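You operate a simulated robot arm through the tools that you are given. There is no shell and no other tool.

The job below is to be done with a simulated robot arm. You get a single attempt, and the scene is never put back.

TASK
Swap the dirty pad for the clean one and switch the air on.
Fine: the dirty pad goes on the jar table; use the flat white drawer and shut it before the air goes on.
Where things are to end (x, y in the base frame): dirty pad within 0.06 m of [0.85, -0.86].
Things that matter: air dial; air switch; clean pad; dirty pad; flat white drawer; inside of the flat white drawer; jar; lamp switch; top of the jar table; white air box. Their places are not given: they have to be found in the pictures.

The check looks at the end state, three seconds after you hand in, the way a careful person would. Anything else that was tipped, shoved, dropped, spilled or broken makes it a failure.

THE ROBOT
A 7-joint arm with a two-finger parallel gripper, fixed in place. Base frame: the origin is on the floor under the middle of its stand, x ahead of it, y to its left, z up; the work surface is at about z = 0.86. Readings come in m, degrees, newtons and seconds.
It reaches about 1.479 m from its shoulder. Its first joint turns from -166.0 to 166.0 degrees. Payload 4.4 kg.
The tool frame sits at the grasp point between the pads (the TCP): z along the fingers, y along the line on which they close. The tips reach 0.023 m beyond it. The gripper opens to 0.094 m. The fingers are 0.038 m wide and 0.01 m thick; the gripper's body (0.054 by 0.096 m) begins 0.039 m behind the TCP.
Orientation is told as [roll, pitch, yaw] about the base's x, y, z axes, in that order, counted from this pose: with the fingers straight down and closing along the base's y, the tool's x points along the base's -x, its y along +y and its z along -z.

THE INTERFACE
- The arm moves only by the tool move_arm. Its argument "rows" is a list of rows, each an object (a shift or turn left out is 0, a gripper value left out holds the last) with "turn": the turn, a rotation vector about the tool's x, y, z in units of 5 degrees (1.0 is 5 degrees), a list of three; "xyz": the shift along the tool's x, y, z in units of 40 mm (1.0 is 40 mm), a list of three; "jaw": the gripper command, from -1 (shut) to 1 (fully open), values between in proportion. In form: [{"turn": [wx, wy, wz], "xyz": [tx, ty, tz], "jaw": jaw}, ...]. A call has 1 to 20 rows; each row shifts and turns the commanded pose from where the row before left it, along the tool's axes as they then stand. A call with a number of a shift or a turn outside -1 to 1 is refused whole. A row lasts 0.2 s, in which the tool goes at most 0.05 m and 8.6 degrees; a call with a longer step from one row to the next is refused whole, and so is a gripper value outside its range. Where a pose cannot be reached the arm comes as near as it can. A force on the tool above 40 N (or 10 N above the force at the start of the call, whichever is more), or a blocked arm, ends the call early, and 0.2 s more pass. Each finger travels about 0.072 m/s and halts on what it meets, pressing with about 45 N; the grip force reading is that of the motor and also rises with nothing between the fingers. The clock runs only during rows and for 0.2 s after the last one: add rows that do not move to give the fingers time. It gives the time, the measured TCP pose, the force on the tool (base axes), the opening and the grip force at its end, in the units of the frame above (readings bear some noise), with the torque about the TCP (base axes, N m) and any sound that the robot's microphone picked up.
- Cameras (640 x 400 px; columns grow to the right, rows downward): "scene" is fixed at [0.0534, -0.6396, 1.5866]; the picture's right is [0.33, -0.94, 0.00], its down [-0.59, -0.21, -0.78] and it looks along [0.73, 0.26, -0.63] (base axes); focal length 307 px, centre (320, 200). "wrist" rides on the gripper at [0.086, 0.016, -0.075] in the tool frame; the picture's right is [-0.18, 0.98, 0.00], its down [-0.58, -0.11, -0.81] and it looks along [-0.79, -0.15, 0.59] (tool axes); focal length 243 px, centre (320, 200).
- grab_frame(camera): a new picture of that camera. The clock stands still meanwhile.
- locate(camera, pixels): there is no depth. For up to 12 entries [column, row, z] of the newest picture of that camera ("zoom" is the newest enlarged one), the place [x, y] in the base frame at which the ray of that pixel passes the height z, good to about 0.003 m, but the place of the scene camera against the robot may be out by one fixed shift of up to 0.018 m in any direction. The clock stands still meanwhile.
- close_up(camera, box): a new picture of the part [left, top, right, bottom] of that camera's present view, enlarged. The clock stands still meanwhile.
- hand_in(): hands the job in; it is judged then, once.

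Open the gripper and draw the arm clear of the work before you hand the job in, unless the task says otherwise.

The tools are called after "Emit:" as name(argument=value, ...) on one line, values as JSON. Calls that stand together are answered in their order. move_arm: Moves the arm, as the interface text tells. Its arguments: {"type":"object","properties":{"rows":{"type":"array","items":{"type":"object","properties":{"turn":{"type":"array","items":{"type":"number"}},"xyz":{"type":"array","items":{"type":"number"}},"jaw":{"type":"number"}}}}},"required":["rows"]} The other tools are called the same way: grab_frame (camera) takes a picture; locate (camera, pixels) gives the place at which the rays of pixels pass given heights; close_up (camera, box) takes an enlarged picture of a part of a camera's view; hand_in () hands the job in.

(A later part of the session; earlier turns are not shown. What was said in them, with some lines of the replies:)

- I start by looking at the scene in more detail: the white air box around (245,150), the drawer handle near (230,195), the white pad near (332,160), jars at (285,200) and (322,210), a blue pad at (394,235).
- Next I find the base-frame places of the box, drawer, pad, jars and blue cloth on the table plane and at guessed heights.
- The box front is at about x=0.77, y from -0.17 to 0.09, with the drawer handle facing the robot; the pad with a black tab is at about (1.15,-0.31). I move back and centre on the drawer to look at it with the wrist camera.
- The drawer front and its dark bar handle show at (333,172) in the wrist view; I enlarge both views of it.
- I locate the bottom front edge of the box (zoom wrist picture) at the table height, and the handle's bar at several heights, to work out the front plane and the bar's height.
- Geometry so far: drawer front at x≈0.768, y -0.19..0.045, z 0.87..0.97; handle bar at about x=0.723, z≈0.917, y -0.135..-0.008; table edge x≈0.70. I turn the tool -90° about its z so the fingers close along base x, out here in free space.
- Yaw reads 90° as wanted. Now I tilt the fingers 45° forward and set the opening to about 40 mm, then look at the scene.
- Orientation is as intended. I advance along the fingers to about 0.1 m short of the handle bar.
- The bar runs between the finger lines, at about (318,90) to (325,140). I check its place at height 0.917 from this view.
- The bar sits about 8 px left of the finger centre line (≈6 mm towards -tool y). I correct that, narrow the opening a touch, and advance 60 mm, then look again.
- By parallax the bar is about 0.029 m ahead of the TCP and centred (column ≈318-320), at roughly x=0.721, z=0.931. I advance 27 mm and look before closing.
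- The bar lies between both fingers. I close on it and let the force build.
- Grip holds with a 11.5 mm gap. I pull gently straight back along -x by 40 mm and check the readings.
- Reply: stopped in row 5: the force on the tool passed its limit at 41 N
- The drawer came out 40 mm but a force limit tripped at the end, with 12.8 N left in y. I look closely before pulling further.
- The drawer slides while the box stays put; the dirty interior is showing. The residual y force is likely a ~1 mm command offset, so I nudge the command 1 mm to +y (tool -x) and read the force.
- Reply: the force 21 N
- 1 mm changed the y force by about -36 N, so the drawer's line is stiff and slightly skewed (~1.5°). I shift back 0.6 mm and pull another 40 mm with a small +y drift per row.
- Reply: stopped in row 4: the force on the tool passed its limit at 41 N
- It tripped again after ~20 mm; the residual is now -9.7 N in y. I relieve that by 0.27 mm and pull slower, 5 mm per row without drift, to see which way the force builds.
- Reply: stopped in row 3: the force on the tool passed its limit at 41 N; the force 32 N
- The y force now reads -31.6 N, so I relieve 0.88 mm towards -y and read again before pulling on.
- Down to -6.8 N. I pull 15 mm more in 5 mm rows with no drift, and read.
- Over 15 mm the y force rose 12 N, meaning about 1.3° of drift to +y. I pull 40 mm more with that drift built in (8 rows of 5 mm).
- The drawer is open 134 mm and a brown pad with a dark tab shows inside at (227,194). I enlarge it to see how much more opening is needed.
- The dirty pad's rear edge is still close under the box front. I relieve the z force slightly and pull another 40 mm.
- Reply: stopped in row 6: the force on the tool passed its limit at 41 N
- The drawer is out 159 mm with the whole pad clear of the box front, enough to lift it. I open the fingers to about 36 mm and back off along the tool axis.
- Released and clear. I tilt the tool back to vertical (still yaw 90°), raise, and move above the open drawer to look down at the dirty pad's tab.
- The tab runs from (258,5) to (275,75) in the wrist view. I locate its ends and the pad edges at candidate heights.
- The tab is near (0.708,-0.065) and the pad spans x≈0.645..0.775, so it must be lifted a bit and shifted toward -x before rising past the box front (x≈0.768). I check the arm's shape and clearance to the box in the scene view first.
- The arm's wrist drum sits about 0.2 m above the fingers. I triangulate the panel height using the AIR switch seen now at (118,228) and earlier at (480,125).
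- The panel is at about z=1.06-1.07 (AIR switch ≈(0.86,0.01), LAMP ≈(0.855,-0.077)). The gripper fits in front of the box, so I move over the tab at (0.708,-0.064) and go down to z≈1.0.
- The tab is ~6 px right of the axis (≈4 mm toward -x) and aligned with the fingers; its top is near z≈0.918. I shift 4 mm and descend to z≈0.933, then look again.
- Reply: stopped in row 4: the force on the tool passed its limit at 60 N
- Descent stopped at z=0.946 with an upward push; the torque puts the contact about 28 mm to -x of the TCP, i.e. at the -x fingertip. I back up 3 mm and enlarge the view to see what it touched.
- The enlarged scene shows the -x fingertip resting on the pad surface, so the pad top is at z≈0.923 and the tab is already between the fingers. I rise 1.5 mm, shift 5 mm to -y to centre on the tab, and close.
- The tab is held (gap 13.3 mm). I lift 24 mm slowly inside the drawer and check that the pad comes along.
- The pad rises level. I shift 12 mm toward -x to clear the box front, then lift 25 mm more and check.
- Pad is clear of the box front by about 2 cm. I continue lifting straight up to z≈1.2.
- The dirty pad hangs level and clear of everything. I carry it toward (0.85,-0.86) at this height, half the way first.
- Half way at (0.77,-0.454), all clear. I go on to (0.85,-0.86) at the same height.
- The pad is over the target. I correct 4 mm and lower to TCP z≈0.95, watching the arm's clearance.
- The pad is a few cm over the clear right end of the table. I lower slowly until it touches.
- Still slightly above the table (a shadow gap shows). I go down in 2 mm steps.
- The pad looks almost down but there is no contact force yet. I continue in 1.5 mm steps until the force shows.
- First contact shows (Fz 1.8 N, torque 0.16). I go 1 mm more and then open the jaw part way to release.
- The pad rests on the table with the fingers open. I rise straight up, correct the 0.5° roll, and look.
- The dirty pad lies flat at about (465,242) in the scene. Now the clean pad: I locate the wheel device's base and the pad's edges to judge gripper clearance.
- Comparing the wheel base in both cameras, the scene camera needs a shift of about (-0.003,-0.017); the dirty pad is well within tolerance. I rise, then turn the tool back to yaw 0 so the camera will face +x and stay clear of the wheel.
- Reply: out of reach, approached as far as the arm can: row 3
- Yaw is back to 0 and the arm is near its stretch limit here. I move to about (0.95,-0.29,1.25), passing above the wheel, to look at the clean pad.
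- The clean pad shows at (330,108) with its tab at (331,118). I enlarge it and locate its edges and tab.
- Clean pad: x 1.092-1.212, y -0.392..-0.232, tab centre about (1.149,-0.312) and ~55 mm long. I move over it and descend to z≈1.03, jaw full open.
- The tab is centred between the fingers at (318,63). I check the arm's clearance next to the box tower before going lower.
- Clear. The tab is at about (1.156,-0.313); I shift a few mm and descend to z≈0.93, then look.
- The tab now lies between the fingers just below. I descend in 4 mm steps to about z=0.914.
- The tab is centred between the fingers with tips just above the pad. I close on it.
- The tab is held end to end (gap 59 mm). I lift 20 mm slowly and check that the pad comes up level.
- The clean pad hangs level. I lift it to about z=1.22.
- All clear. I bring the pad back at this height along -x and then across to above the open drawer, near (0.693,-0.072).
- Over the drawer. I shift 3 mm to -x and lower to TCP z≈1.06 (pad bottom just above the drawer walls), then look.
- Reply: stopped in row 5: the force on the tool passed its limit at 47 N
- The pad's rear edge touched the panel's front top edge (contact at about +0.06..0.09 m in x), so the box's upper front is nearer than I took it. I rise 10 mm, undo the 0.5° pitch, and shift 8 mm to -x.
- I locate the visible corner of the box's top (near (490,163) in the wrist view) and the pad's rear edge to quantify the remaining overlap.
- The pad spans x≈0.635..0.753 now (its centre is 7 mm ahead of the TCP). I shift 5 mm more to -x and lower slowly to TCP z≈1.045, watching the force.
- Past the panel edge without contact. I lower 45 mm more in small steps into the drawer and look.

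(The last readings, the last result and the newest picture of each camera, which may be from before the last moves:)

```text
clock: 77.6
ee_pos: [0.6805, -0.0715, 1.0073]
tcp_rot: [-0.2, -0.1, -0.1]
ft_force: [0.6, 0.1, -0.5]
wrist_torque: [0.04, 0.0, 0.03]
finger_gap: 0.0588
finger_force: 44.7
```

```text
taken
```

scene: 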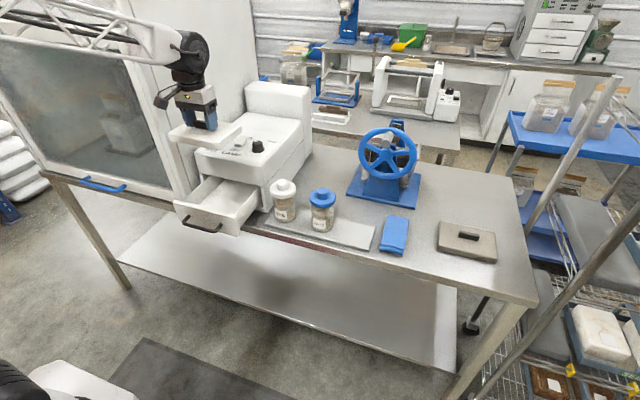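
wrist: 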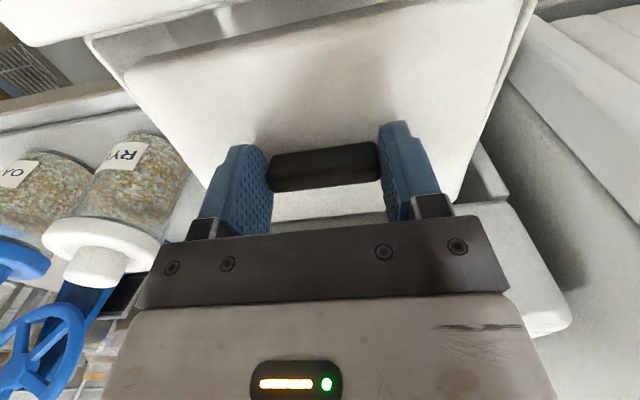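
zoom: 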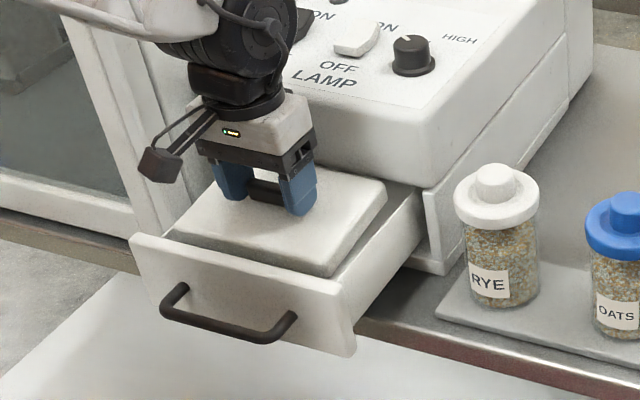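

The pad is at the drawer's mouth. I enlarge the wrist view to check the gaps to the drawer walls on each side.

Emit:
close_up(camera="wrist", box=[60, 0, 340, 160])

Emit:
close_up(camera="wrist", box=[330, 0, 610, 240])

```text
2.29 times, centred on (200, 80) of wrist
```

zoom: 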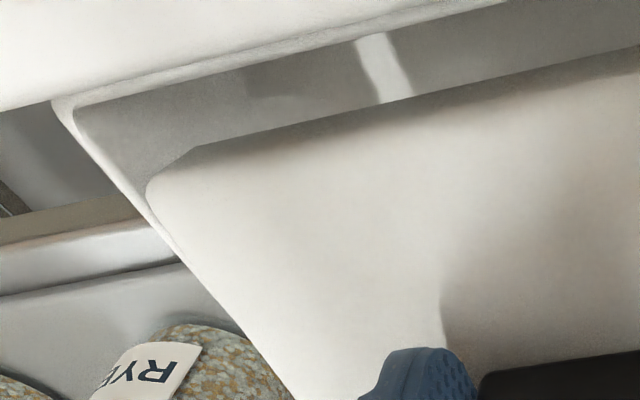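

```text
1.67 times, centred on (470, 120) of wrist
```

zoom: 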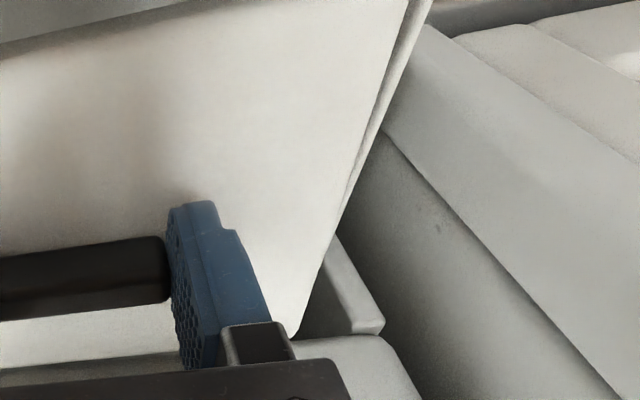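

I quantify: drawer wall edges at z≈0.967 against the pad's corners at z≈0.979.

Emit:
grab_frame(camera="wrist")

Emit:
locate(camera="wrist", pixels=[[93, 43, 0.967], [85, 41, 0.967], [126, 80, 0.979], [165, 150, 0.979], [524, 0, 0.979], [472, 165, 0.979], [456, 202, 0.979], [535, 0, 0.967], [507, 197, 0.967], [480, 143, 0.967], [230, 17, 0.967], [250, 40, 0.979]])

```text
taken
```

wrist: 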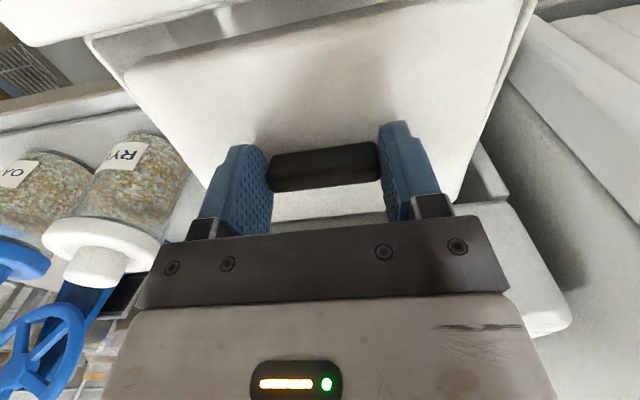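

```text
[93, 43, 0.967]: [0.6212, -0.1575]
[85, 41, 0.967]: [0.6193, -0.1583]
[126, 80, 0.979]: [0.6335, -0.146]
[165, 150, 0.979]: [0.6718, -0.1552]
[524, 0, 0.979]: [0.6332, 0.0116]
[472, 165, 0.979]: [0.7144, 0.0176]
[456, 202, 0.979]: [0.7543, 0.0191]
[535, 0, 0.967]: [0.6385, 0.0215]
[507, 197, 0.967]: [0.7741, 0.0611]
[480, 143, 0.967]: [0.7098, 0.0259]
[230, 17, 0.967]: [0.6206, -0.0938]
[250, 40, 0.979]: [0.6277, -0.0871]
```

The pad (y≈-0.155..0.018, front x≈0.630) sits inside the drawer's walls (y≈-0.158..0.023, front inner x≈0.62). I nudge 1.5 mm to +y and lower in 4 mm steps toward the floor.

Emit:
move_arm(rows=[{"xyz": [0, 0.04, 0]}, {"xyz": [0, 0, 0.1]}, {"xyz": [0, 0, 0.1]}, {"xyz": [0, 0, 0.1]}, {"xyz": [0, 0, 0.1]}, {"xyz": [0, 0, 0.1]}, {"xyz": [0, 0, 0.1]}, {}])

Emit:
close_up(camera="scene", box=[170, 130, 290, 250])

Emit:
grab_frame(camera="wrist")

```text
clock: 79.4
ee_pos: [0.6802, -0.0691, 0.9822]
tcp_rot: [-0.2, 0.1, -0.2]
ft_force: [-0.7, -0.4, -1.6]
wrist_torque: [-0.03, 0.01, 0.01]
finger_gap: 0.0593
finger_force: 44.8
```

```text
3.33 times, centred on (230, 190) of scene
```

zoom: 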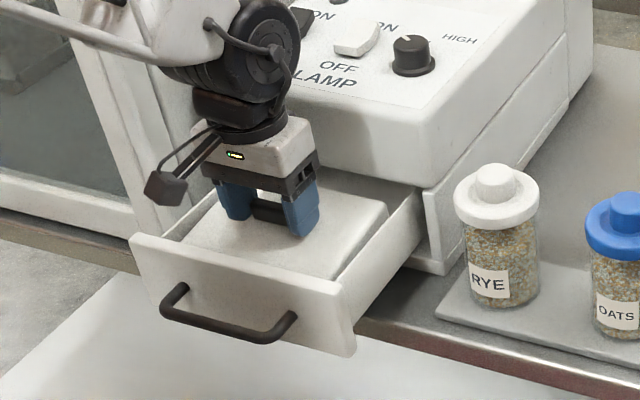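

```text
taken
```

wrist: 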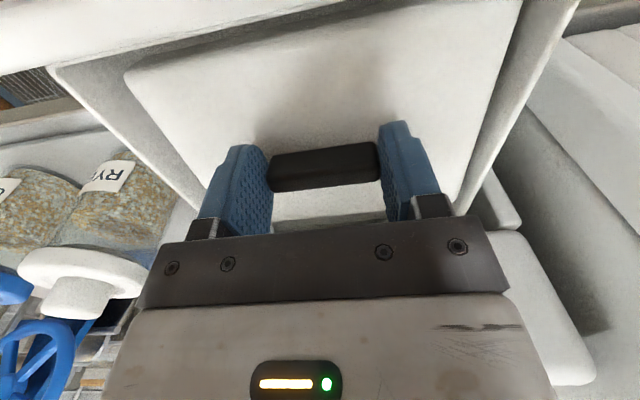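

The pad is inside with gaps on both sides. I lower another 22 mm, then centre it 12 mm toward +x before setting it down.

Emit:
move_arm(rows=[{"xyz": [0, 0, 0.1]}, {"xyz": [0, 0, 0.1]}, {"xyz": [0, 0, 0.1]}, {"xyz": [0, 0, 0.1]}, {"xyz": [0, 0, 0.1]}, {}])

Emit:
close_up(camera="scene", box=[170, 130, 290, 250])

```text
clock: 80.8
ee_pos: [0.6797, -0.0696, 0.9622]
tcp_rot: [-0.1, 0.0, -0.2]
ft_force: [-0.7, -0.8, -0.3]
wrist_torque: [-0.01, -0.01, 0.03]
finger_gap: 0.0587
finger_force: 44.9
```

```text
3.33 times, centred on (230, 190) of scene
```

zoom: 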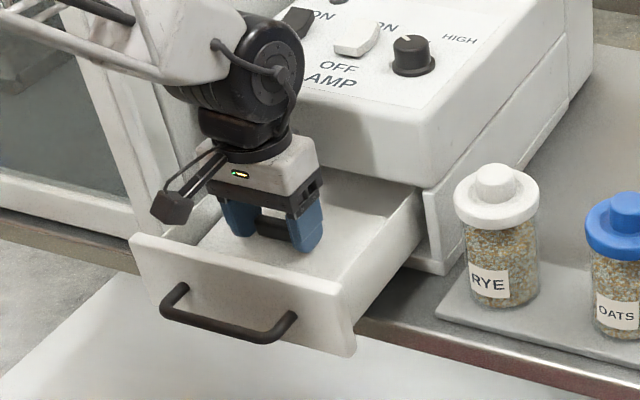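

Still free of contact at z=0.962. I shift 12 mm to +x and then go down in 2 mm steps to the floor.

Emit:
move_arm(rows=[{"xyz": [-0.15, 0, 0]}, {"xyz": [-0.15, 0, 0]}, {"xyz": [0, 0, 0.06]}, {"xyz": [0, 0, 0.06]}, {"xyz": [0, 0, 0.05]}, {}])

Emit:
close_up(camera="scene", box=[170, 130, 290, 250])

```text
clock: 82.2
ee_pos: [0.6932, -0.0695, 0.957]
tcp_rot: [-0.2, 0.0, -0.2]
ft_force: [1.0, -0.1, -0.5]
wrist_torque: [0.0, -0.03, 0.04]
finger_gap: 0.059
finger_force: 45.1
```

```text
3.33 times, centred on (230, 190) of scene
```

zoom: 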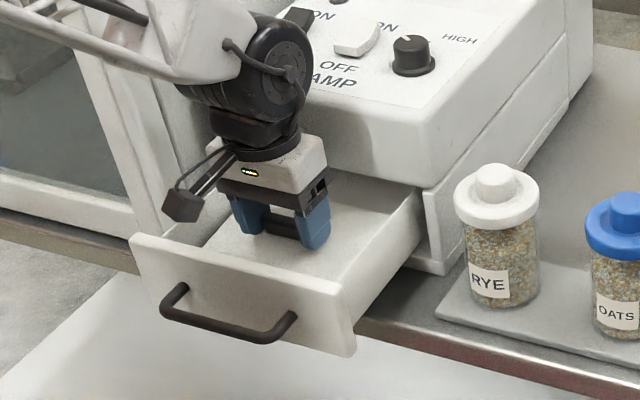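

No contact yet at 0.957. I keep lowering 1.5 mm at a time.

Emit:
move_arm(rows=[{"xyz": [0, 0, 0.04]}, {"xyz": [0, 0, 0.04]}])

Emit:
move_arm(rows=[{"xyz": [0, 0, 0.04]}, {"xyz": [0, 0, 0.04]}])

Emit:
move_arm(rows=[{"xyz": [0, 0, 0.04]}])

```text
clock: 82.8
ee_pos: [0.6925, -0.0697, 0.9543]
tcp_rot: [-0.2, 0.0, -0.2]
ft_force: [1.0, -2.6, 23.3]
wrist_torque: [0.22, 1.11, -0.09]
finger_gap: 0.059
finger_force: 44.8
```

```text
clock: 83.4
ee_pos: [0.6923, -0.0703, 0.9505]
tcp_rot: [-0.2, -0.1, -0.2]
ft_force: [1.6, 4.1, 21.9]
wrist_torque: [-0.38, 1.08, -0.02]
finger_gap: 0.0593
finger_force: 45.1
```

```text
clock: 83.8
ee_pos: [0.692, -0.07, 0.9496]
tcp_rot: [-0.2, 0.1, -0.1]
ft_force: [0.4, 1.2, 26.7]
wrist_torque: [-0.7, 0.88, 0.07]
finger_gap: 0.0591
finger_force: 44.4
```

The pad is on the floor of the drawer (about 25 N of upward push). I open the fingers to release the tab.

Emit:
move_arm(rows=[{"jaw": 0.6}, {"jaw": 0.6}, {"jaw": 0.6}, {}])

Emit:
close_up(camera="scene", box=[170, 130, 290, 250])

Emit:
grab_frame(camera="wrist")

```text
clock: 84.8
ee_pos: [0.6914, -0.0693, 0.9484]
tcp_rot: [-0.2, 0.1, -0.2]
ft_force: [0.4, -0.6, -0.6]
wrist_torque: [0.0, 0.0, 0.01]
finger_gap: 0.0752
finger_force: 0.1
```

```text
3.33 times, centred on (230, 190) of scene
```

zoom: 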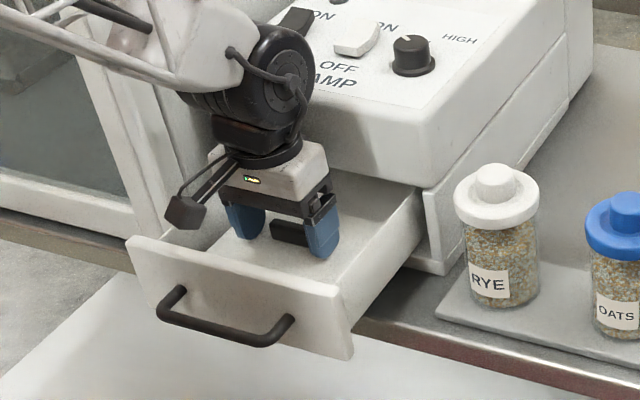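

```text
taken
```

wrist: 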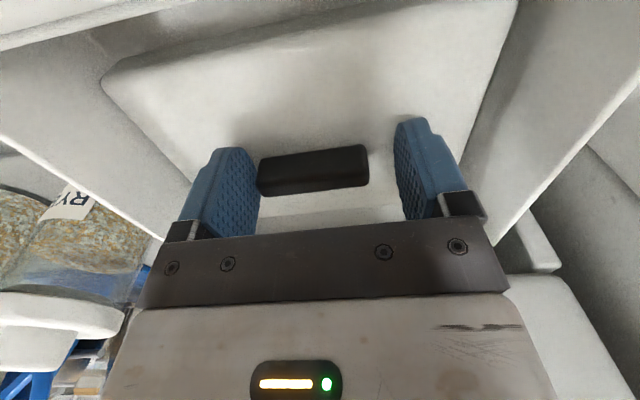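

Released; the tab sits nearer the -y finger, so I shift 4 mm to -y and rise straight up.

Emit:
move_arm(rows=[{"xyz": [0, -0.1, 0]}, {"xyz": [0, 0, -0.2]}, {"xyz": [0, 0, -0.4]}, {"xyz": [0, 0, -0.6]}, {"xyz": [0, 0, -0.8]}, {"xyz": [0, 0, -0.9]}, {"xyz": [0, 0, -0.9]}, {"xyz": [0, 0, -0.9]}, {"xyz": [0.5, 0, -0.8]}, {}])

Emit:
grab_frame(camera="scene")

Emit:
grab_frame(camera="wrist")

```text
clock: 87.0
ee_pos: [0.6741, -0.0729, 1.1704]
tcp_rot: [-0.2, 0.0, -0.2]
ft_force: [0.0, 0.7, -0.1]
wrist_torque: [-0.01, -0.01, 0.02]
finger_gap: 0.0753
finger_force: 0.1
```

```text
taken
```

scene: 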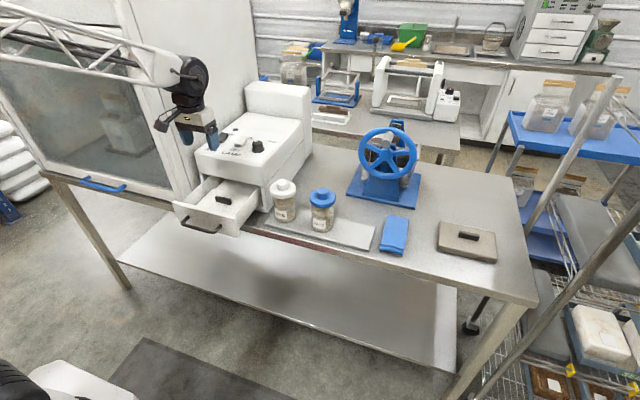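

```text
taken
```

wrist: 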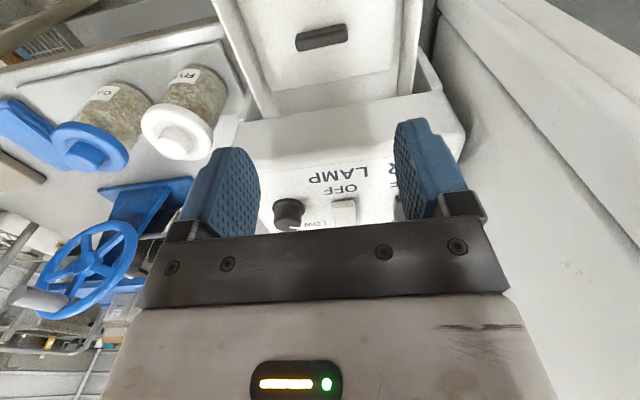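

The clean pad lies flat in the drawer with its tab at (222,200). I close the fingers, draw back to x≈0.49 in front of the handle, and lower so the fingers face the handle bar.

Emit:
close_up(camera="scene", box=[160, 140, 300, 250])

Emit:
move_arm(rows=[{"xyz": [0.9, 0, 0], "jaw": -1}, {"xyz": [0.95, 0, 0]}, {"xyz": [0.95, 0, 0]}, {"xyz": [0.95, 0, 0]}, {"xyz": [0.95, 0, 0]}, {"xyz": [0.2, 0.05, 0.6]}, {"xyz": [0, 0, 0.9]}, {"xyz": [0, 0, 0.9]}, {"xyz": [0, 0, 0.9]}, {}])

Emit:
grab_frame(camera="scene")

Emit:
grab_frame(camera="wrist")

```text
3.64 times, centred on (230, 195) of scene
```

zoom: 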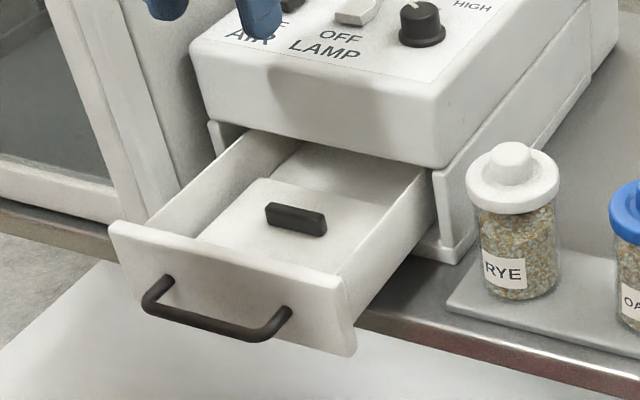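

```text
clock: 89.2
ee_pos: [0.4749, -0.0705, 1.0357]
tcp_rot: [-0.1, 0.0, -0.3]
ft_force: [-0.2, -0.7, 0.7]
wrist_torque: [0.03, -0.04, 0.01]
finger_gap: 0.0001
finger_force: 42.5
```

```text
taken
```

scene: 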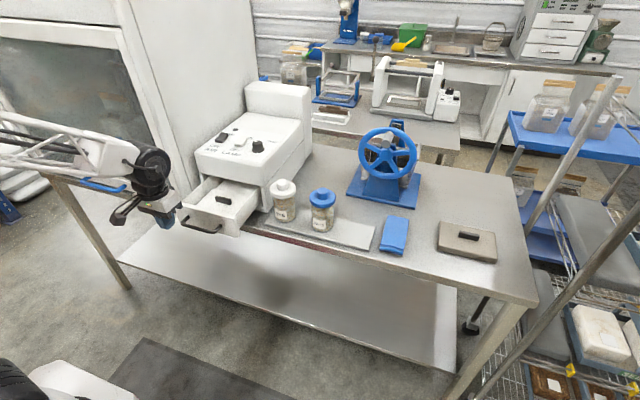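

```text
taken
```

wrist: 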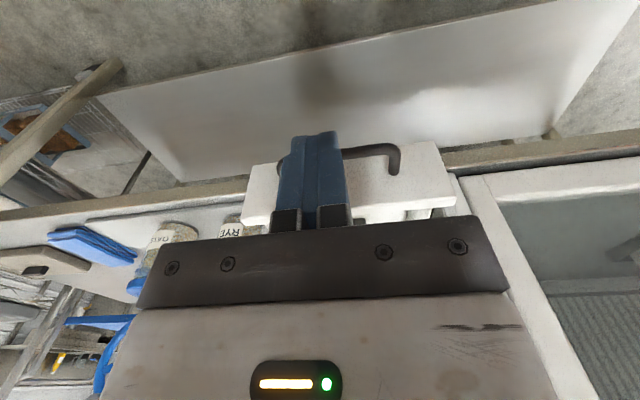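

The closed fingers are in front of the bar. I lower to z≈0.935 and check the alignment.

Emit:
move_arm(rows=[{"xyz": [0, 0, 0.83]}, {"xyz": [0, 0, 0.83]}, {"xyz": [0, 0, 0.83]}, {}])

Emit:
close_up(camera="scene", box=[100, 140, 260, 260])

Emit:
grab_frame(camera="wrist")

```text
clock: 90.2
ee_pos: [0.4763, -0.0706, 0.9374]
tcp_rot: [-0.3, 0.1, -0.1]
ft_force: [0.4, -0.1, -0.9]
wrist_torque: [0.02, -0.02, 0.01]
finger_gap: 0.0001
finger_force: 42.5
```

```text
3.33 times, centred on (180, 200) of scene
```

zoom: 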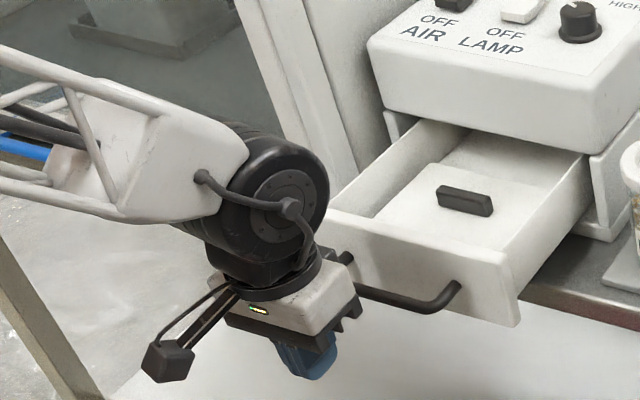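

```text
taken
```

wrist: 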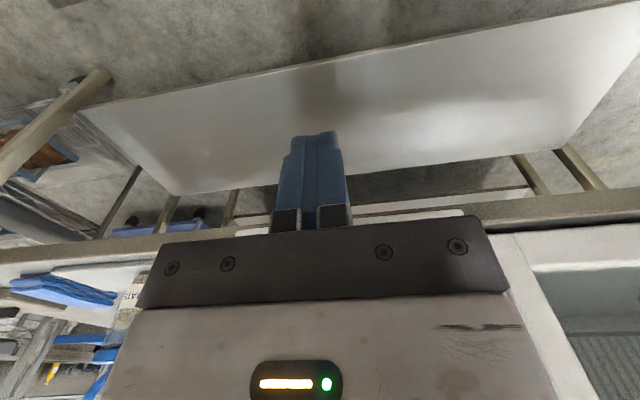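

Fingers are level with the bar (z≈0.937) and in front of it. I push forward along +x slowly.

Emit:
move_arm(rows=[{"xyz": [-0.4, 0, 0]}, {"xyz": [-0.4, 0, 0]}, {"xyz": [-0.3, 0, 0]}, {"xyz": [-0.2, 0, 0]}, {"xyz": [-0.2, 0, 0]}, {"xyz": [-0.2, 0, 0]}, {"xyz": [-0.2, 0, 0]}, {"xyz": [-0.2, 0, 0]}, {}])

Emit:
close_up(camera="scene", box=[130, 120, 290, 260])

```text
clock: 92.2
ee_pos: [0.5616, -0.0711, 0.9373]
tcp_rot: [-0.1, 0.0, -0.2]
ft_force: [0.1, 0.1, 0.0]
wrist_torque: [0.0, -0.02, -0.04]
finger_gap: 0.0
finger_force: 42.4
```

```text
2.86 times, centred on (210, 190) of scene
```

zoom: 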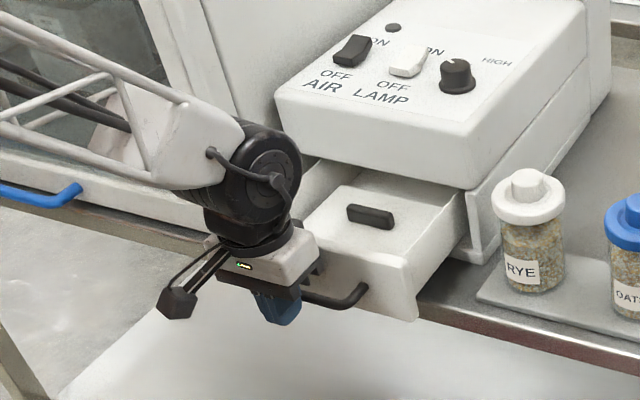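

The drawer is moving in with the fingers on the bar. I push on for another 80 mm.

Emit:
move_arm(rows=[{"xyz": [-0.2, 0, 0]}, {"xyz": [-0.2, 0, 0]}, {"xyz": [-0.2, 0, 0]}, {"xyz": [-0.2, 0, 0]}, {"xyz": [-0.2, 0, 0]}, {"xyz": [-0.2, 0, 0]}, {"xyz": [-0.2, 0, 0]}, {"xyz": [-0.2, 0, 0]}, {"xyz": [-0.2, 0, 0]}, {"xyz": [-0.2, 0, 0]}, {}])

Emit:
close_up(camera="scene", box=[130, 120, 290, 260])

```text
clock: 94.6
ee_pos: [0.6416, -0.0717, 0.9364]
tcp_rot: [-0.2, 0.1, -0.1]
ft_force: [-0.6, -0.8, -0.1]
wrist_torque: [0.02, 0.04, 0.0]
finger_gap: 0.0
finger_force: 42.3
```

```text
2.86 times, centred on (210, 190) of scene
```

zoom: 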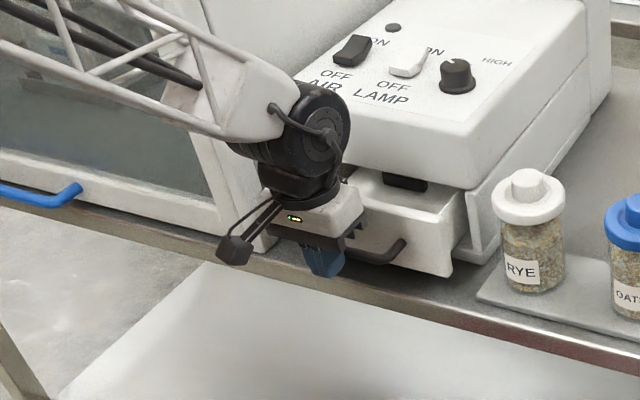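

Going well, about 55 mm left. I continue with 6 mm steps, slowing at the end.

Emit:
move_arm(rows=[{"xyz": [-0.15, 0, 0]}, {"xyz": [-0.15, 0, 0]}, {"xyz": [-0.15, 0, 0]}, {"xyz": [-0.15, 0, 0]}, {"xyz": [-0.15, 0, 0]}, {"xyz": [-0.15, 0, 0]}, {}])

Emit:
close_up(camera="scene", box=[150, 110, 290, 230])

```text
clock: 96.2
ee_pos: [0.677, -0.071, 0.9366]
tcp_rot: [-0.2, 0.0, -0.3]
ft_force: [-0.7, 0.2, 0.2]
wrist_torque: [0.01, 0.0, -0.02]
finger_gap: 0.0002
finger_force: 42.5
```

```text
3.33 times, centred on (220, 170) of scene
```

zoom: 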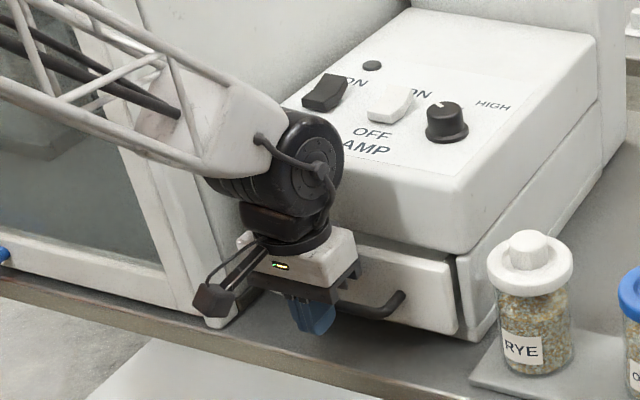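

The drawer is nearly shut (about 20 mm left). I push on in 3 mm steps until it stops.

Emit:
move_arm(rows=[{"xyz": [-0.075, 0, 0]}, {"xyz": [-0.075, 0, 0]}, {"xyz": [-0.075, 0, 0]}, {"xyz": [-0.075, 0, 0]}, {"xyz": [-0.075, 0, 0]}, {"xyz": [-0.075, 0, 0]}, {}])

Emit:
close_up(camera="scene", box=[170, 130, 290, 230])

```text
clock: 97.8
ee_pos: [0.6946, -0.0719, 0.9363]
tcp_rot: [-0.2, 0.0, -0.2]
ft_force: [-8.1, -2.2, 1.8]
wrist_torque: [-0.04, 0.03, -0.02]
finger_gap: 0.0
finger_force: 42.7
```

```text
4.00 times, centred on (230, 180) of scene
```

zoom: 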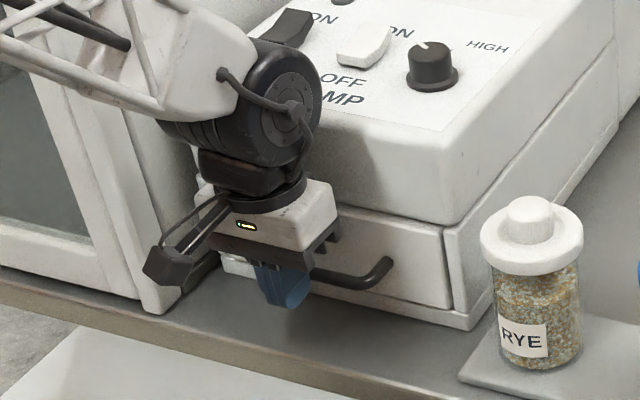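

There is now 8 N of resistance and the bar is back near its original place. I press 2 mm more to make sure it is seated.

Emit:
move_arm(rows=[{"xyz": [-0.025, 0, 0]}, {"xyz": [-0.025, 0, 0]}, {}])

```text
clock: 98.7
ee_pos: [0.695, -0.0729, 0.9363]
tcp_rot: [-0.1, 0.1, -0.1]
ft_force: [-11.6, 1.8, 3.6]
wrist_torque: [-0.09, 0.04, 0.04]
finger_gap: 0.0002
finger_force: 42.4
stopped in row 3: the force on the tool passed its limit at 42 N (the readings are from after the stop); the commanded pose is now the measured one
```

It stopped hard at 42 N: the drawer is fully shut. I back off along -x and rise to look at it and at the switch panel.

Emit:
move_arm(rows=[{"xyz": [0.4, 0, 0]}, {"xyz": [0.8, 0, 0]}, {"xyz": [0.9, 0, -0.3]}, {"xyz": [0.9, 0, -0.4]}, {"xyz": [0.5, 0, -0.8]}, {"xyz": [0, 0, -0.95]}, {"xyz": [0, 0, -0.95]}, {"xyz": [0, 0, -0.95]}, {"xyz": [0, 0, -0.95]}, {"xyz": [0, 0, -0.95]}, {}])

Emit:
grab_frame(camera="scene")

Emit:
close_up(camera="scene", box=[180, 110, 320, 230])

Emit:
grab_frame(camera="wrist")

```text
clock: 101.0
ee_pos: [0.5557, -0.0749, 1.1855]
tcp_rot: [-0.1, 0.2, -0.1]
ft_force: [-0.9, -0.3, -0.5]
wrist_torque: [0.0, 0.0, 0.02]
finger_gap: 0.0
finger_force: 42.2
```

```text
taken
```

scene: 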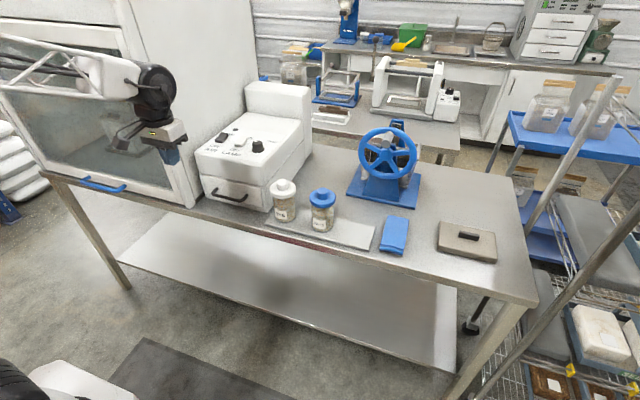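

```text
3.33 times, centred on (250, 170) of scene
```

zoom: 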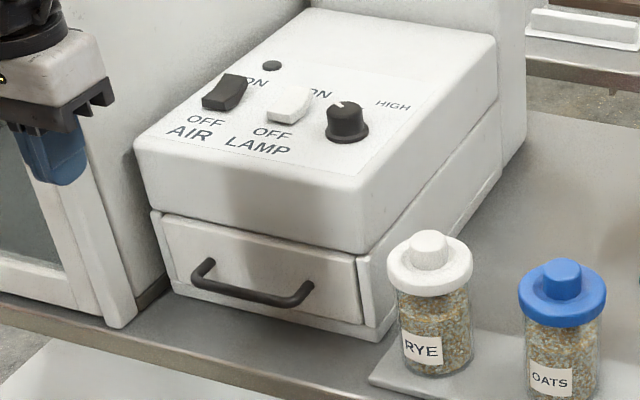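

```text
taken
```

wrist: 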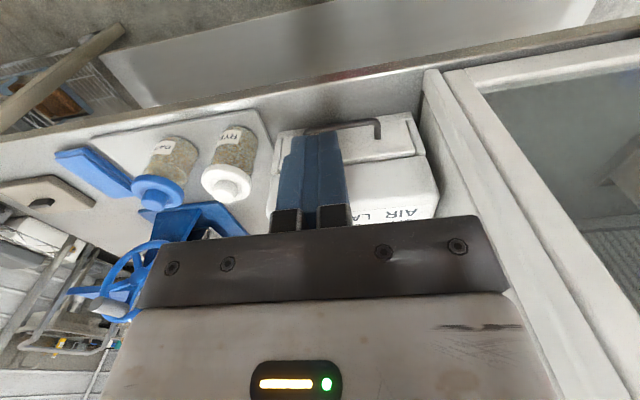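

The drawer is shut flush, as at the start. Now the AIR switch (black rocker, (231,135) in the scene): I move up for a good wrist view of the panel and enlarge the scene view.

Emit:
move_arm(rows=[{"xyz": [-0.6, -0.1, -0.4]}, {"xyz": [-0.9, -0.1, -0.4]}, {"xyz": [-0.9, -0.1, -0.4]}, {"xyz": [-0.9, 0, -0.4]}, {"xyz": [-0.4, 0, -0.1]}, {}])

Emit:
grab_frame(camera="wrist")

Emit:
close_up(camera="wrist", box=[340, 60, 540, 220])

Emit:
close_up(camera="scene", box=[215, 115, 275, 160])

```text
clock: 102.5
ee_pos: [0.7036, -0.0806, 1.2544]
tcp_rot: [-0.1, 0.1, -0.2]
ft_force: [-0.2, 0.1, 2.4]
wrist_torque: [0.01, -0.04, -0.03]
finger_gap: 0.0001
finger_force: 42.3
```

```text
taken
```

wrist: 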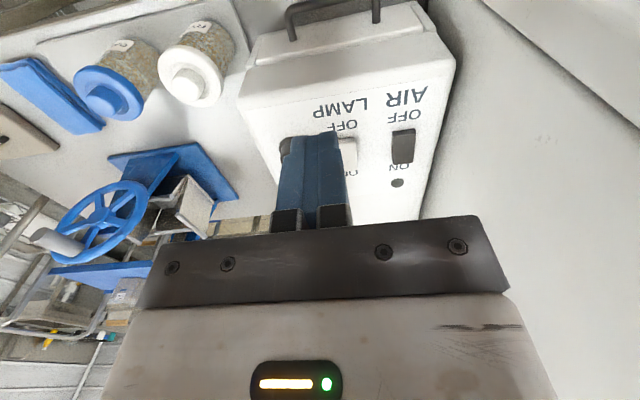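

```text
2.50 times, centred on (440, 140) of wrist
```

zoom: 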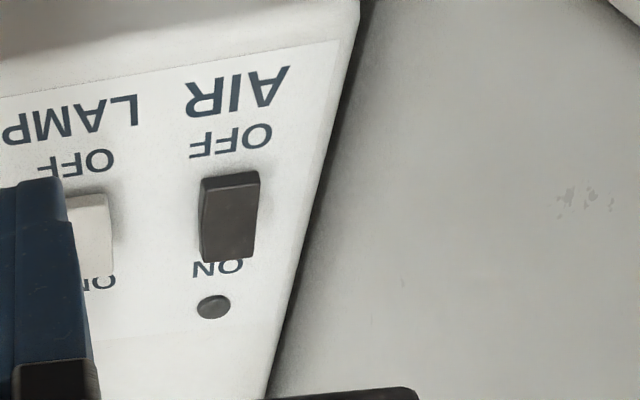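

```text
8.89 times, centred on (245, 138) of scene
```

zoom: 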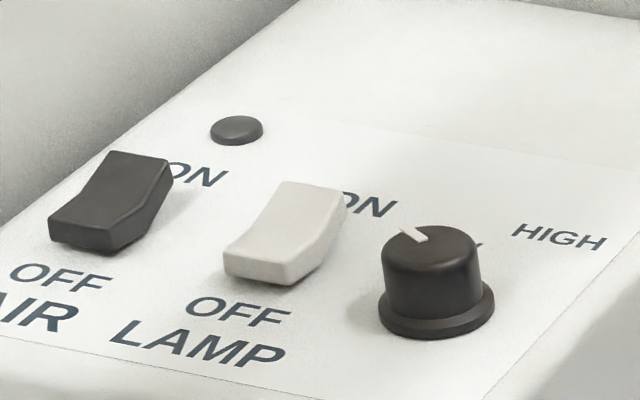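

Both rockers have their far (ON) ends raised, so AIR is OFF; its ON end is at about (0.875,0.004,1.08), and the cabinet wall is near y≈0.08. I turn the closed fingers to yaw 90° so only their 20 mm thickness lies along the rocker.

Emit:
locate(camera="wrist", pixels=[[404, 147, 1.075], [402, 160, 1.085], [405, 131, 1.065], [392, 150, 1.075], [414, 145, 1.075], [397, 183, 1.065], [352, 150, 1.075]])

Emit:
move_arm(rows=[{"turn": [0, 0, -1]}, {"turn": [0, 0, -1]}, {"turn": [0, 0, -1]}, {"turn": [0, 0, -1]}, {"turn": [0, 0, -1]}, {"turn": [0, 0, -1]}, {"turn": [0, 0, -1]}, {"turn": [0, 0, -1]}, {"turn": [0, 0, -1]}, {"turn": [0, 0, -1]}, {"turn": [0, 0, -1]}, {"turn": [0, 0, -1]}, {"turn": [0, 0, -1]}, {"turn": [0, 0, -1]}, {"turn": [0, 0, -1]}, {"turn": [0, 0, -1]}, {"turn": [0, 0, -1]}, {"turn": [0, 0, -1]}, {}])

```text
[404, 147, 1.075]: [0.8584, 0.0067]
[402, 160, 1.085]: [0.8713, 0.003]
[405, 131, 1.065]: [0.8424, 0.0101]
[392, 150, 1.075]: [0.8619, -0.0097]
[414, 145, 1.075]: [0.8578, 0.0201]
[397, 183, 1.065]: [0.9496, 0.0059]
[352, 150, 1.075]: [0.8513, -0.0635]
```

```text
clock: 106.5
ee_pos: [0.7043, -0.0834, 1.2541]
tcp_rot: [0.1, 0.1, 89.9]
ft_force: [0.3, -0.1, -0.1]
wrist_torque: [0.01, 0.0, 0.02]
finger_gap: 0.0
finger_force: 42.3
```

Yaw is 90°. I move above the ON end at about (0.874,0.003) and down to z≈1.17.

Emit:
move_arm(rows=[{"xyz": [-0.43, -0.85, 0]}, {"xyz": [-0.43, -0.85, 0]}, {"xyz": [-0.43, -0.85, 0]}, {"xyz": [-0.43, -0.85, 0]}, {"xyz": [-0.43, -0.85, 0]}, {"xyz": [0, 0, 0.7]}, {"xyz": [0, 0, 0.7]}, {"xyz": [0, 0, 0.6]}, {}])

Emit:
grab_frame(camera="wrist")

Emit:
close_up(camera="scene", box=[170, 50, 310, 190])

```text
clock: 108.5
ee_pos: [0.8727, 0.0013, 1.1739]
tcp_rot: [0.1, 0.2, 89.9]
ft_force: [0.7, 0.1, -0.5]
wrist_torque: [0.0, 0.02, 0.02]
finger_gap: 0.0
finger_force: 42.2
```

```text
taken
```

wrist: 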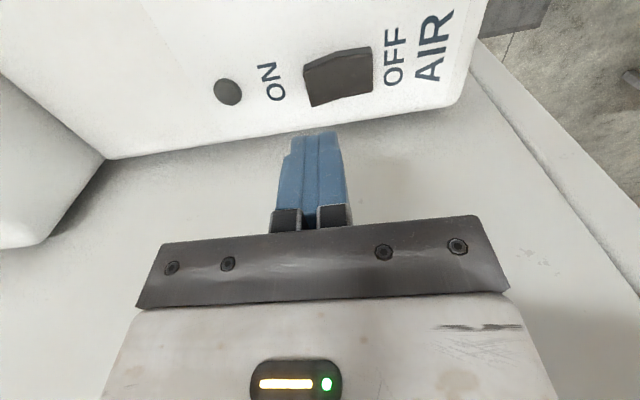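

```text
2.86 times, centred on (240, 120) of scene
```

zoom: 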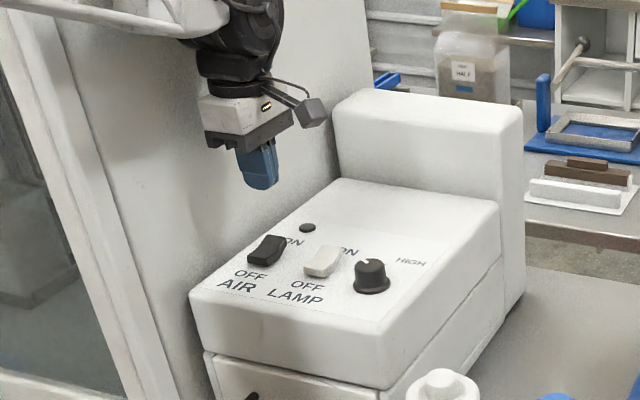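

The ON end of the rocker (left end at column ≈305) lies just left of the tool axis (column 320, row ≈78). I shift 4 mm to +x and descend to z≈1.118.

Emit:
move_arm(rows=[{"xyz": [0, -0.1, 0.4]}, {"xyz": [0, 0, 0.5]}, {"xyz": [0, 0, 0.5]}, {}])

Emit:
close_up(camera="wrist", box=[200, 40, 440, 220])

Emit:
close_up(camera="scene", box=[190, 80, 290, 170])

```text
clock: 109.5
ee_pos: [0.8776, 0.0009, 1.1178]
tcp_rot: [0.1, 0.1, 89.9]
ft_force: [-0.7, -0.1, -0.4]
wrist_torque: [0.04, -0.01, 0.0]
finger_gap: 0.0
finger_force: 42.0
```

```text
2.22 times, centred on (320, 130) of wrist
```

zoom: 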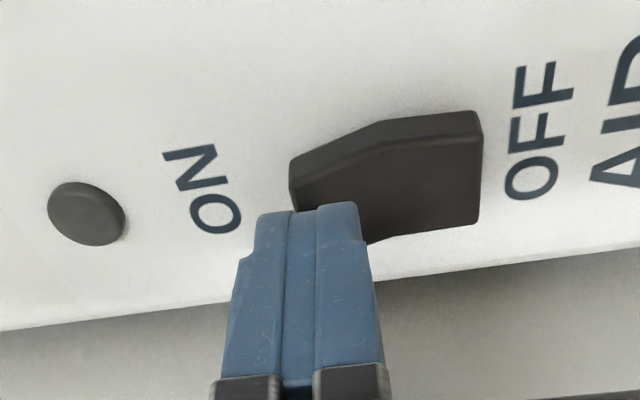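

```text
4.44 times, centred on (240, 125) of scene
```

zoom: 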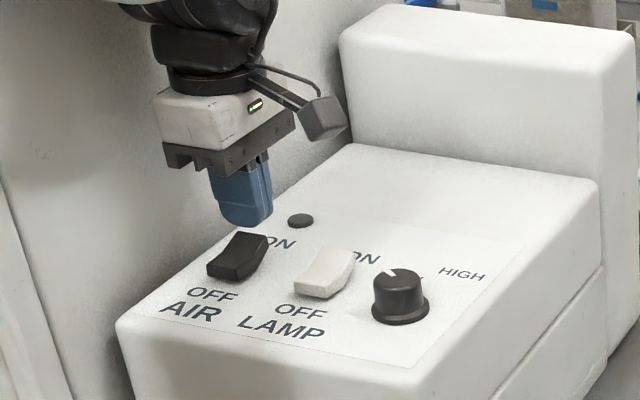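

The tip is right above the ON end. I descend in 3 mm steps, looking for contact.

Emit:
move_arm(rows=[{"xyz": [0, 0, 0.1]}, {"xyz": [0, 0, 0.1]}, {"xyz": [0, 0, 0.075]}, {}])

Emit:
close_up(camera="wrist", box=[200, 40, 440, 220])

Emit:
close_up(camera="scene", box=[200, 90, 280, 160])

```text
clock: 110.5
ee_pos: [0.8765, 0.0015, 1.1066]
tcp_rot: [0.1, 0.2, 89.9]
ft_force: [2.9, 1.2, 2.6]
wrist_torque: [0.14, -0.09, -0.02]
finger_gap: 0.0003
finger_force: 42.0
```

```text
2.22 times, centred on (320, 130) of wrist
```

zoom: 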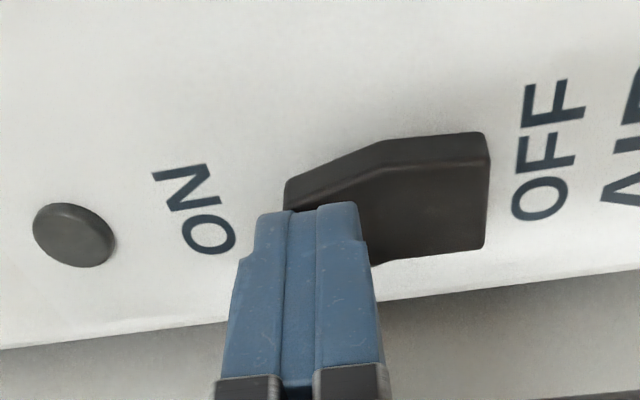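

```text
5.71 times, centred on (240, 125) of scene
```

zoom: 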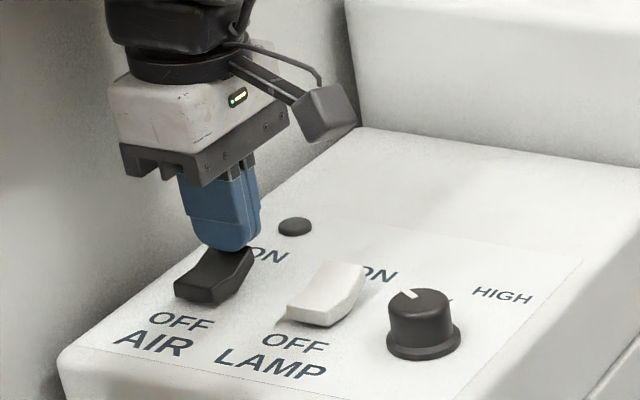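

Contact with the ON end at z=1.1066 (Fz 2.6 N). I press down in 1.6 mm steps.

Emit:
move_arm(rows=[{"xyz": [0, 0, 0.04]}, {"xyz": [0, 0, 0.04]}, {"xyz": [0, 0, 0.04]}, {}])

Emit:
close_up(camera="wrist", box=[200, 40, 440, 220])

Emit:
close_up(camera="scene", box=[200, 90, 280, 160])

```text
clock: 111.5
ee_pos: [0.8777, 0.0021, 1.1029]
tcp_rot: [0.2, 0.2, 89.9]
ft_force: [-0.4, -0.3, 0.6]
wrist_torque: [-0.03, -0.04, 0.0]
finger_gap: 0.0
finger_force: 42.4
```

```text
2.22 times, centred on (320, 130) of wrist
```

zoom: 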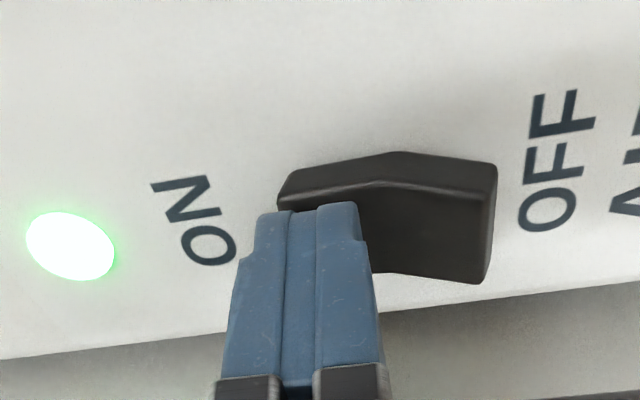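

```text
5.71 times, centred on (240, 125) of scene
```

zoom: 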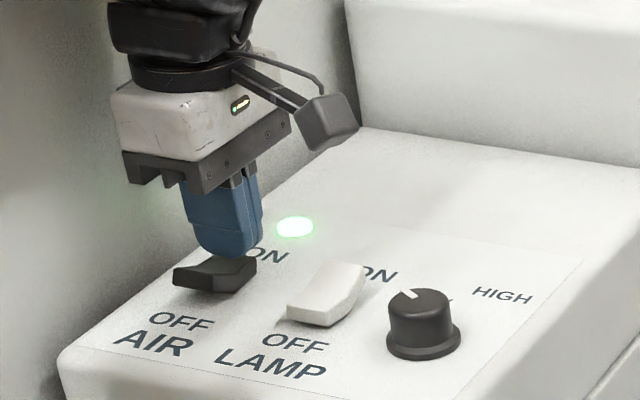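

The green lamp lit and the rocker tipped to ON. I rise straight up, then draw back clear and open the gripper.

Emit:
move_arm(rows=[{"xyz": [0, 0, -0.3]}, {"xyz": [0, 0, -0.6]}, {"xyz": [0, 0, -0.9]}, {"xyz": [0, 0, -0.9]}, {"xyz": [0, 0, -0.9]}, {"xyz": [0.2, 0.8, 0]}, {"xyz": [0.2, 0.9, 0], "jaw": 1}, {"xyz": [0.2, 0.9, 0]}, {"xyz": [0.2, 0.9, 0]}, {"xyz": [0.2, 0.9, 0]}, {"xyz": [0.2, 0.9, 0]}, {"xyz": [0.2, 0.9, 0]}, {"xyz": [0.2, 0.9, 0]}, {"xyz": [0.2, 0.9, 0]}, {}])

Emit:
grab_frame(camera="scene")

Emit:
close_up(camera="scene", box=[180, 100, 340, 230])

Emit:
close_up(camera="scene", box=[360, 180, 540, 310])

```text
clock: 114.7
ee_pos: [0.5614, -0.0671, 1.2468]
tcp_rot: [0.1, 0.1, 89.8]
ft_force: [0.7, -0.6, -0.5]
wrist_torque: [0.01, -0.02, 0.0]
finger_gap: 0.0941
finger_force: 0.1
```

```text
taken
```

scene: 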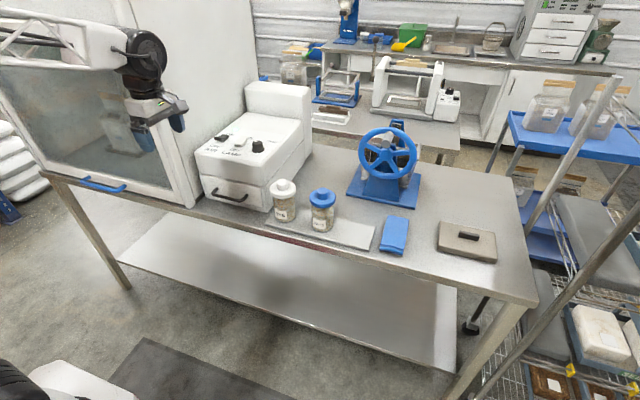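

```text
3.08 times, centred on (260, 165) of scene
```

zoom: 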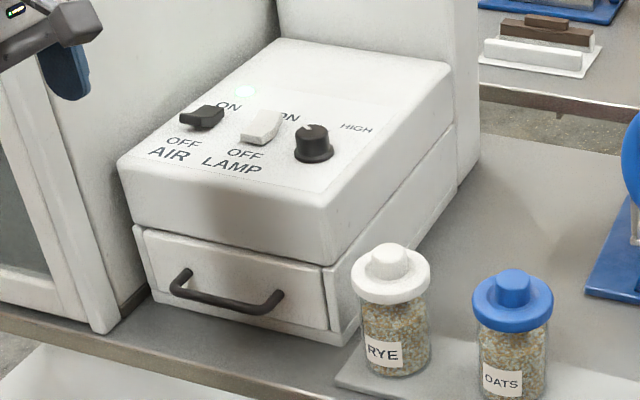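

```text
3.08 times, centred on (450, 245) of scene
```

zoom: 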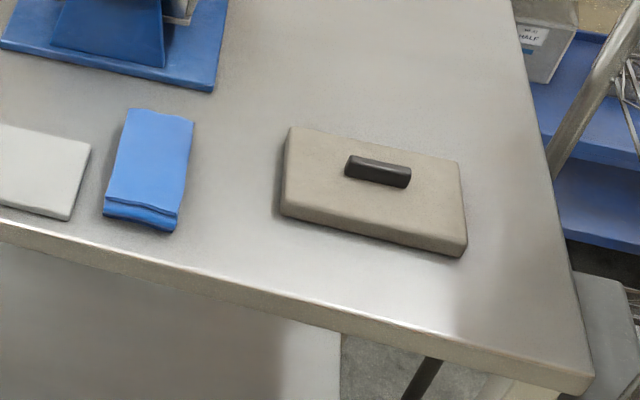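

The drawer is shut, the rocker stands at ON and the dirty pad lies at its place. I enlarge the indicator and the drawer front once more to confirm.

Emit:
close_up(camera="scene", box=[210, 110, 280, 160])

Emit:
close_up(camera="scene", box=[190, 150, 310, 230])

Emit:
locate(camera="scene", pixels=[[441, 222, 0.887], [498, 231, 0.887], [497, 258, 0.887], [438, 247, 0.887], [467, 236, 0.9]])

```text
8.00 times, centred on (245, 135) of scene
```

zoom: 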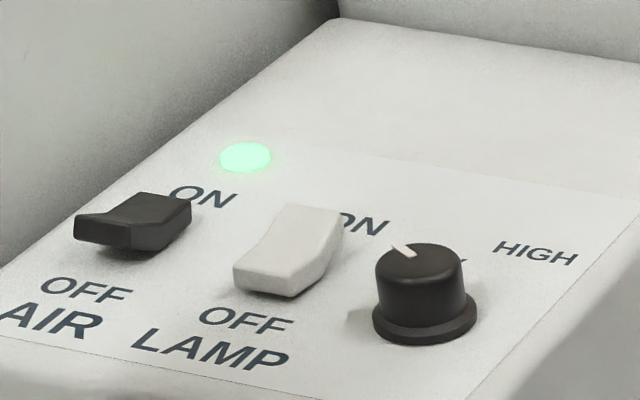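

```text
5.00 times, centred on (250, 190) of scene
```

zoom: 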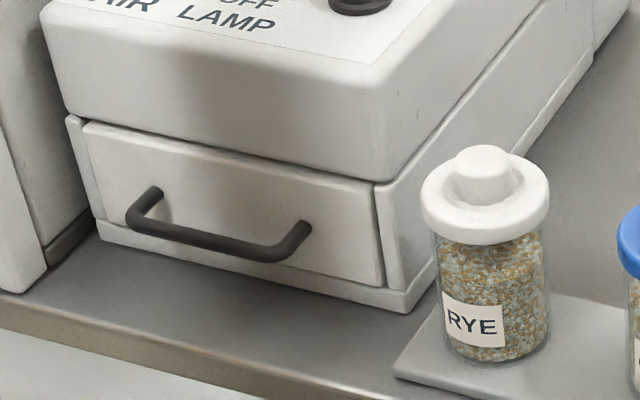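

```text
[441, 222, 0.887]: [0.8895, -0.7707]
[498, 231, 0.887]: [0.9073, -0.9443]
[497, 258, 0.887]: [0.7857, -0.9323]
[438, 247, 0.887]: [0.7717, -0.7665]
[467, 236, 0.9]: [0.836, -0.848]
```

The green lamp is lit with AIR at ON, LAMP and the dial are as they were, and the drawer front and jar match the first pictures. The dirty pad's centre is about 0.02 m from its target. The gripper is open and the arm is clear, so I hand the job in.

Emit:
hand_in()

```text
The job is handed in.
```

The pads are swapped and the air is on, and I've handed the job in. I have no verdict back from the check yet.

- **Dirty pad:** it lies flat on the jar table, with its centre about 0.02 m from [0.85, -0.86].
- **Clean pad:** it sits flat on the floor of the flat white drawer. On the way in, its rear edge touched the front top edge of the air box once and the arm stopped itself. I backed off and shifted the pad. I saw no damage and the box did not appear to move.
- **Drawer:** it was pushed shut to a hard stop before the air went on. The front looks the same as in the first pictures.
- **Air:** the air switch is at ON and its green light is lit.
- **Everything else:** the lamp switch, air dial and jars look as they did at the start. The gripper is open and the arm is clear of the work.
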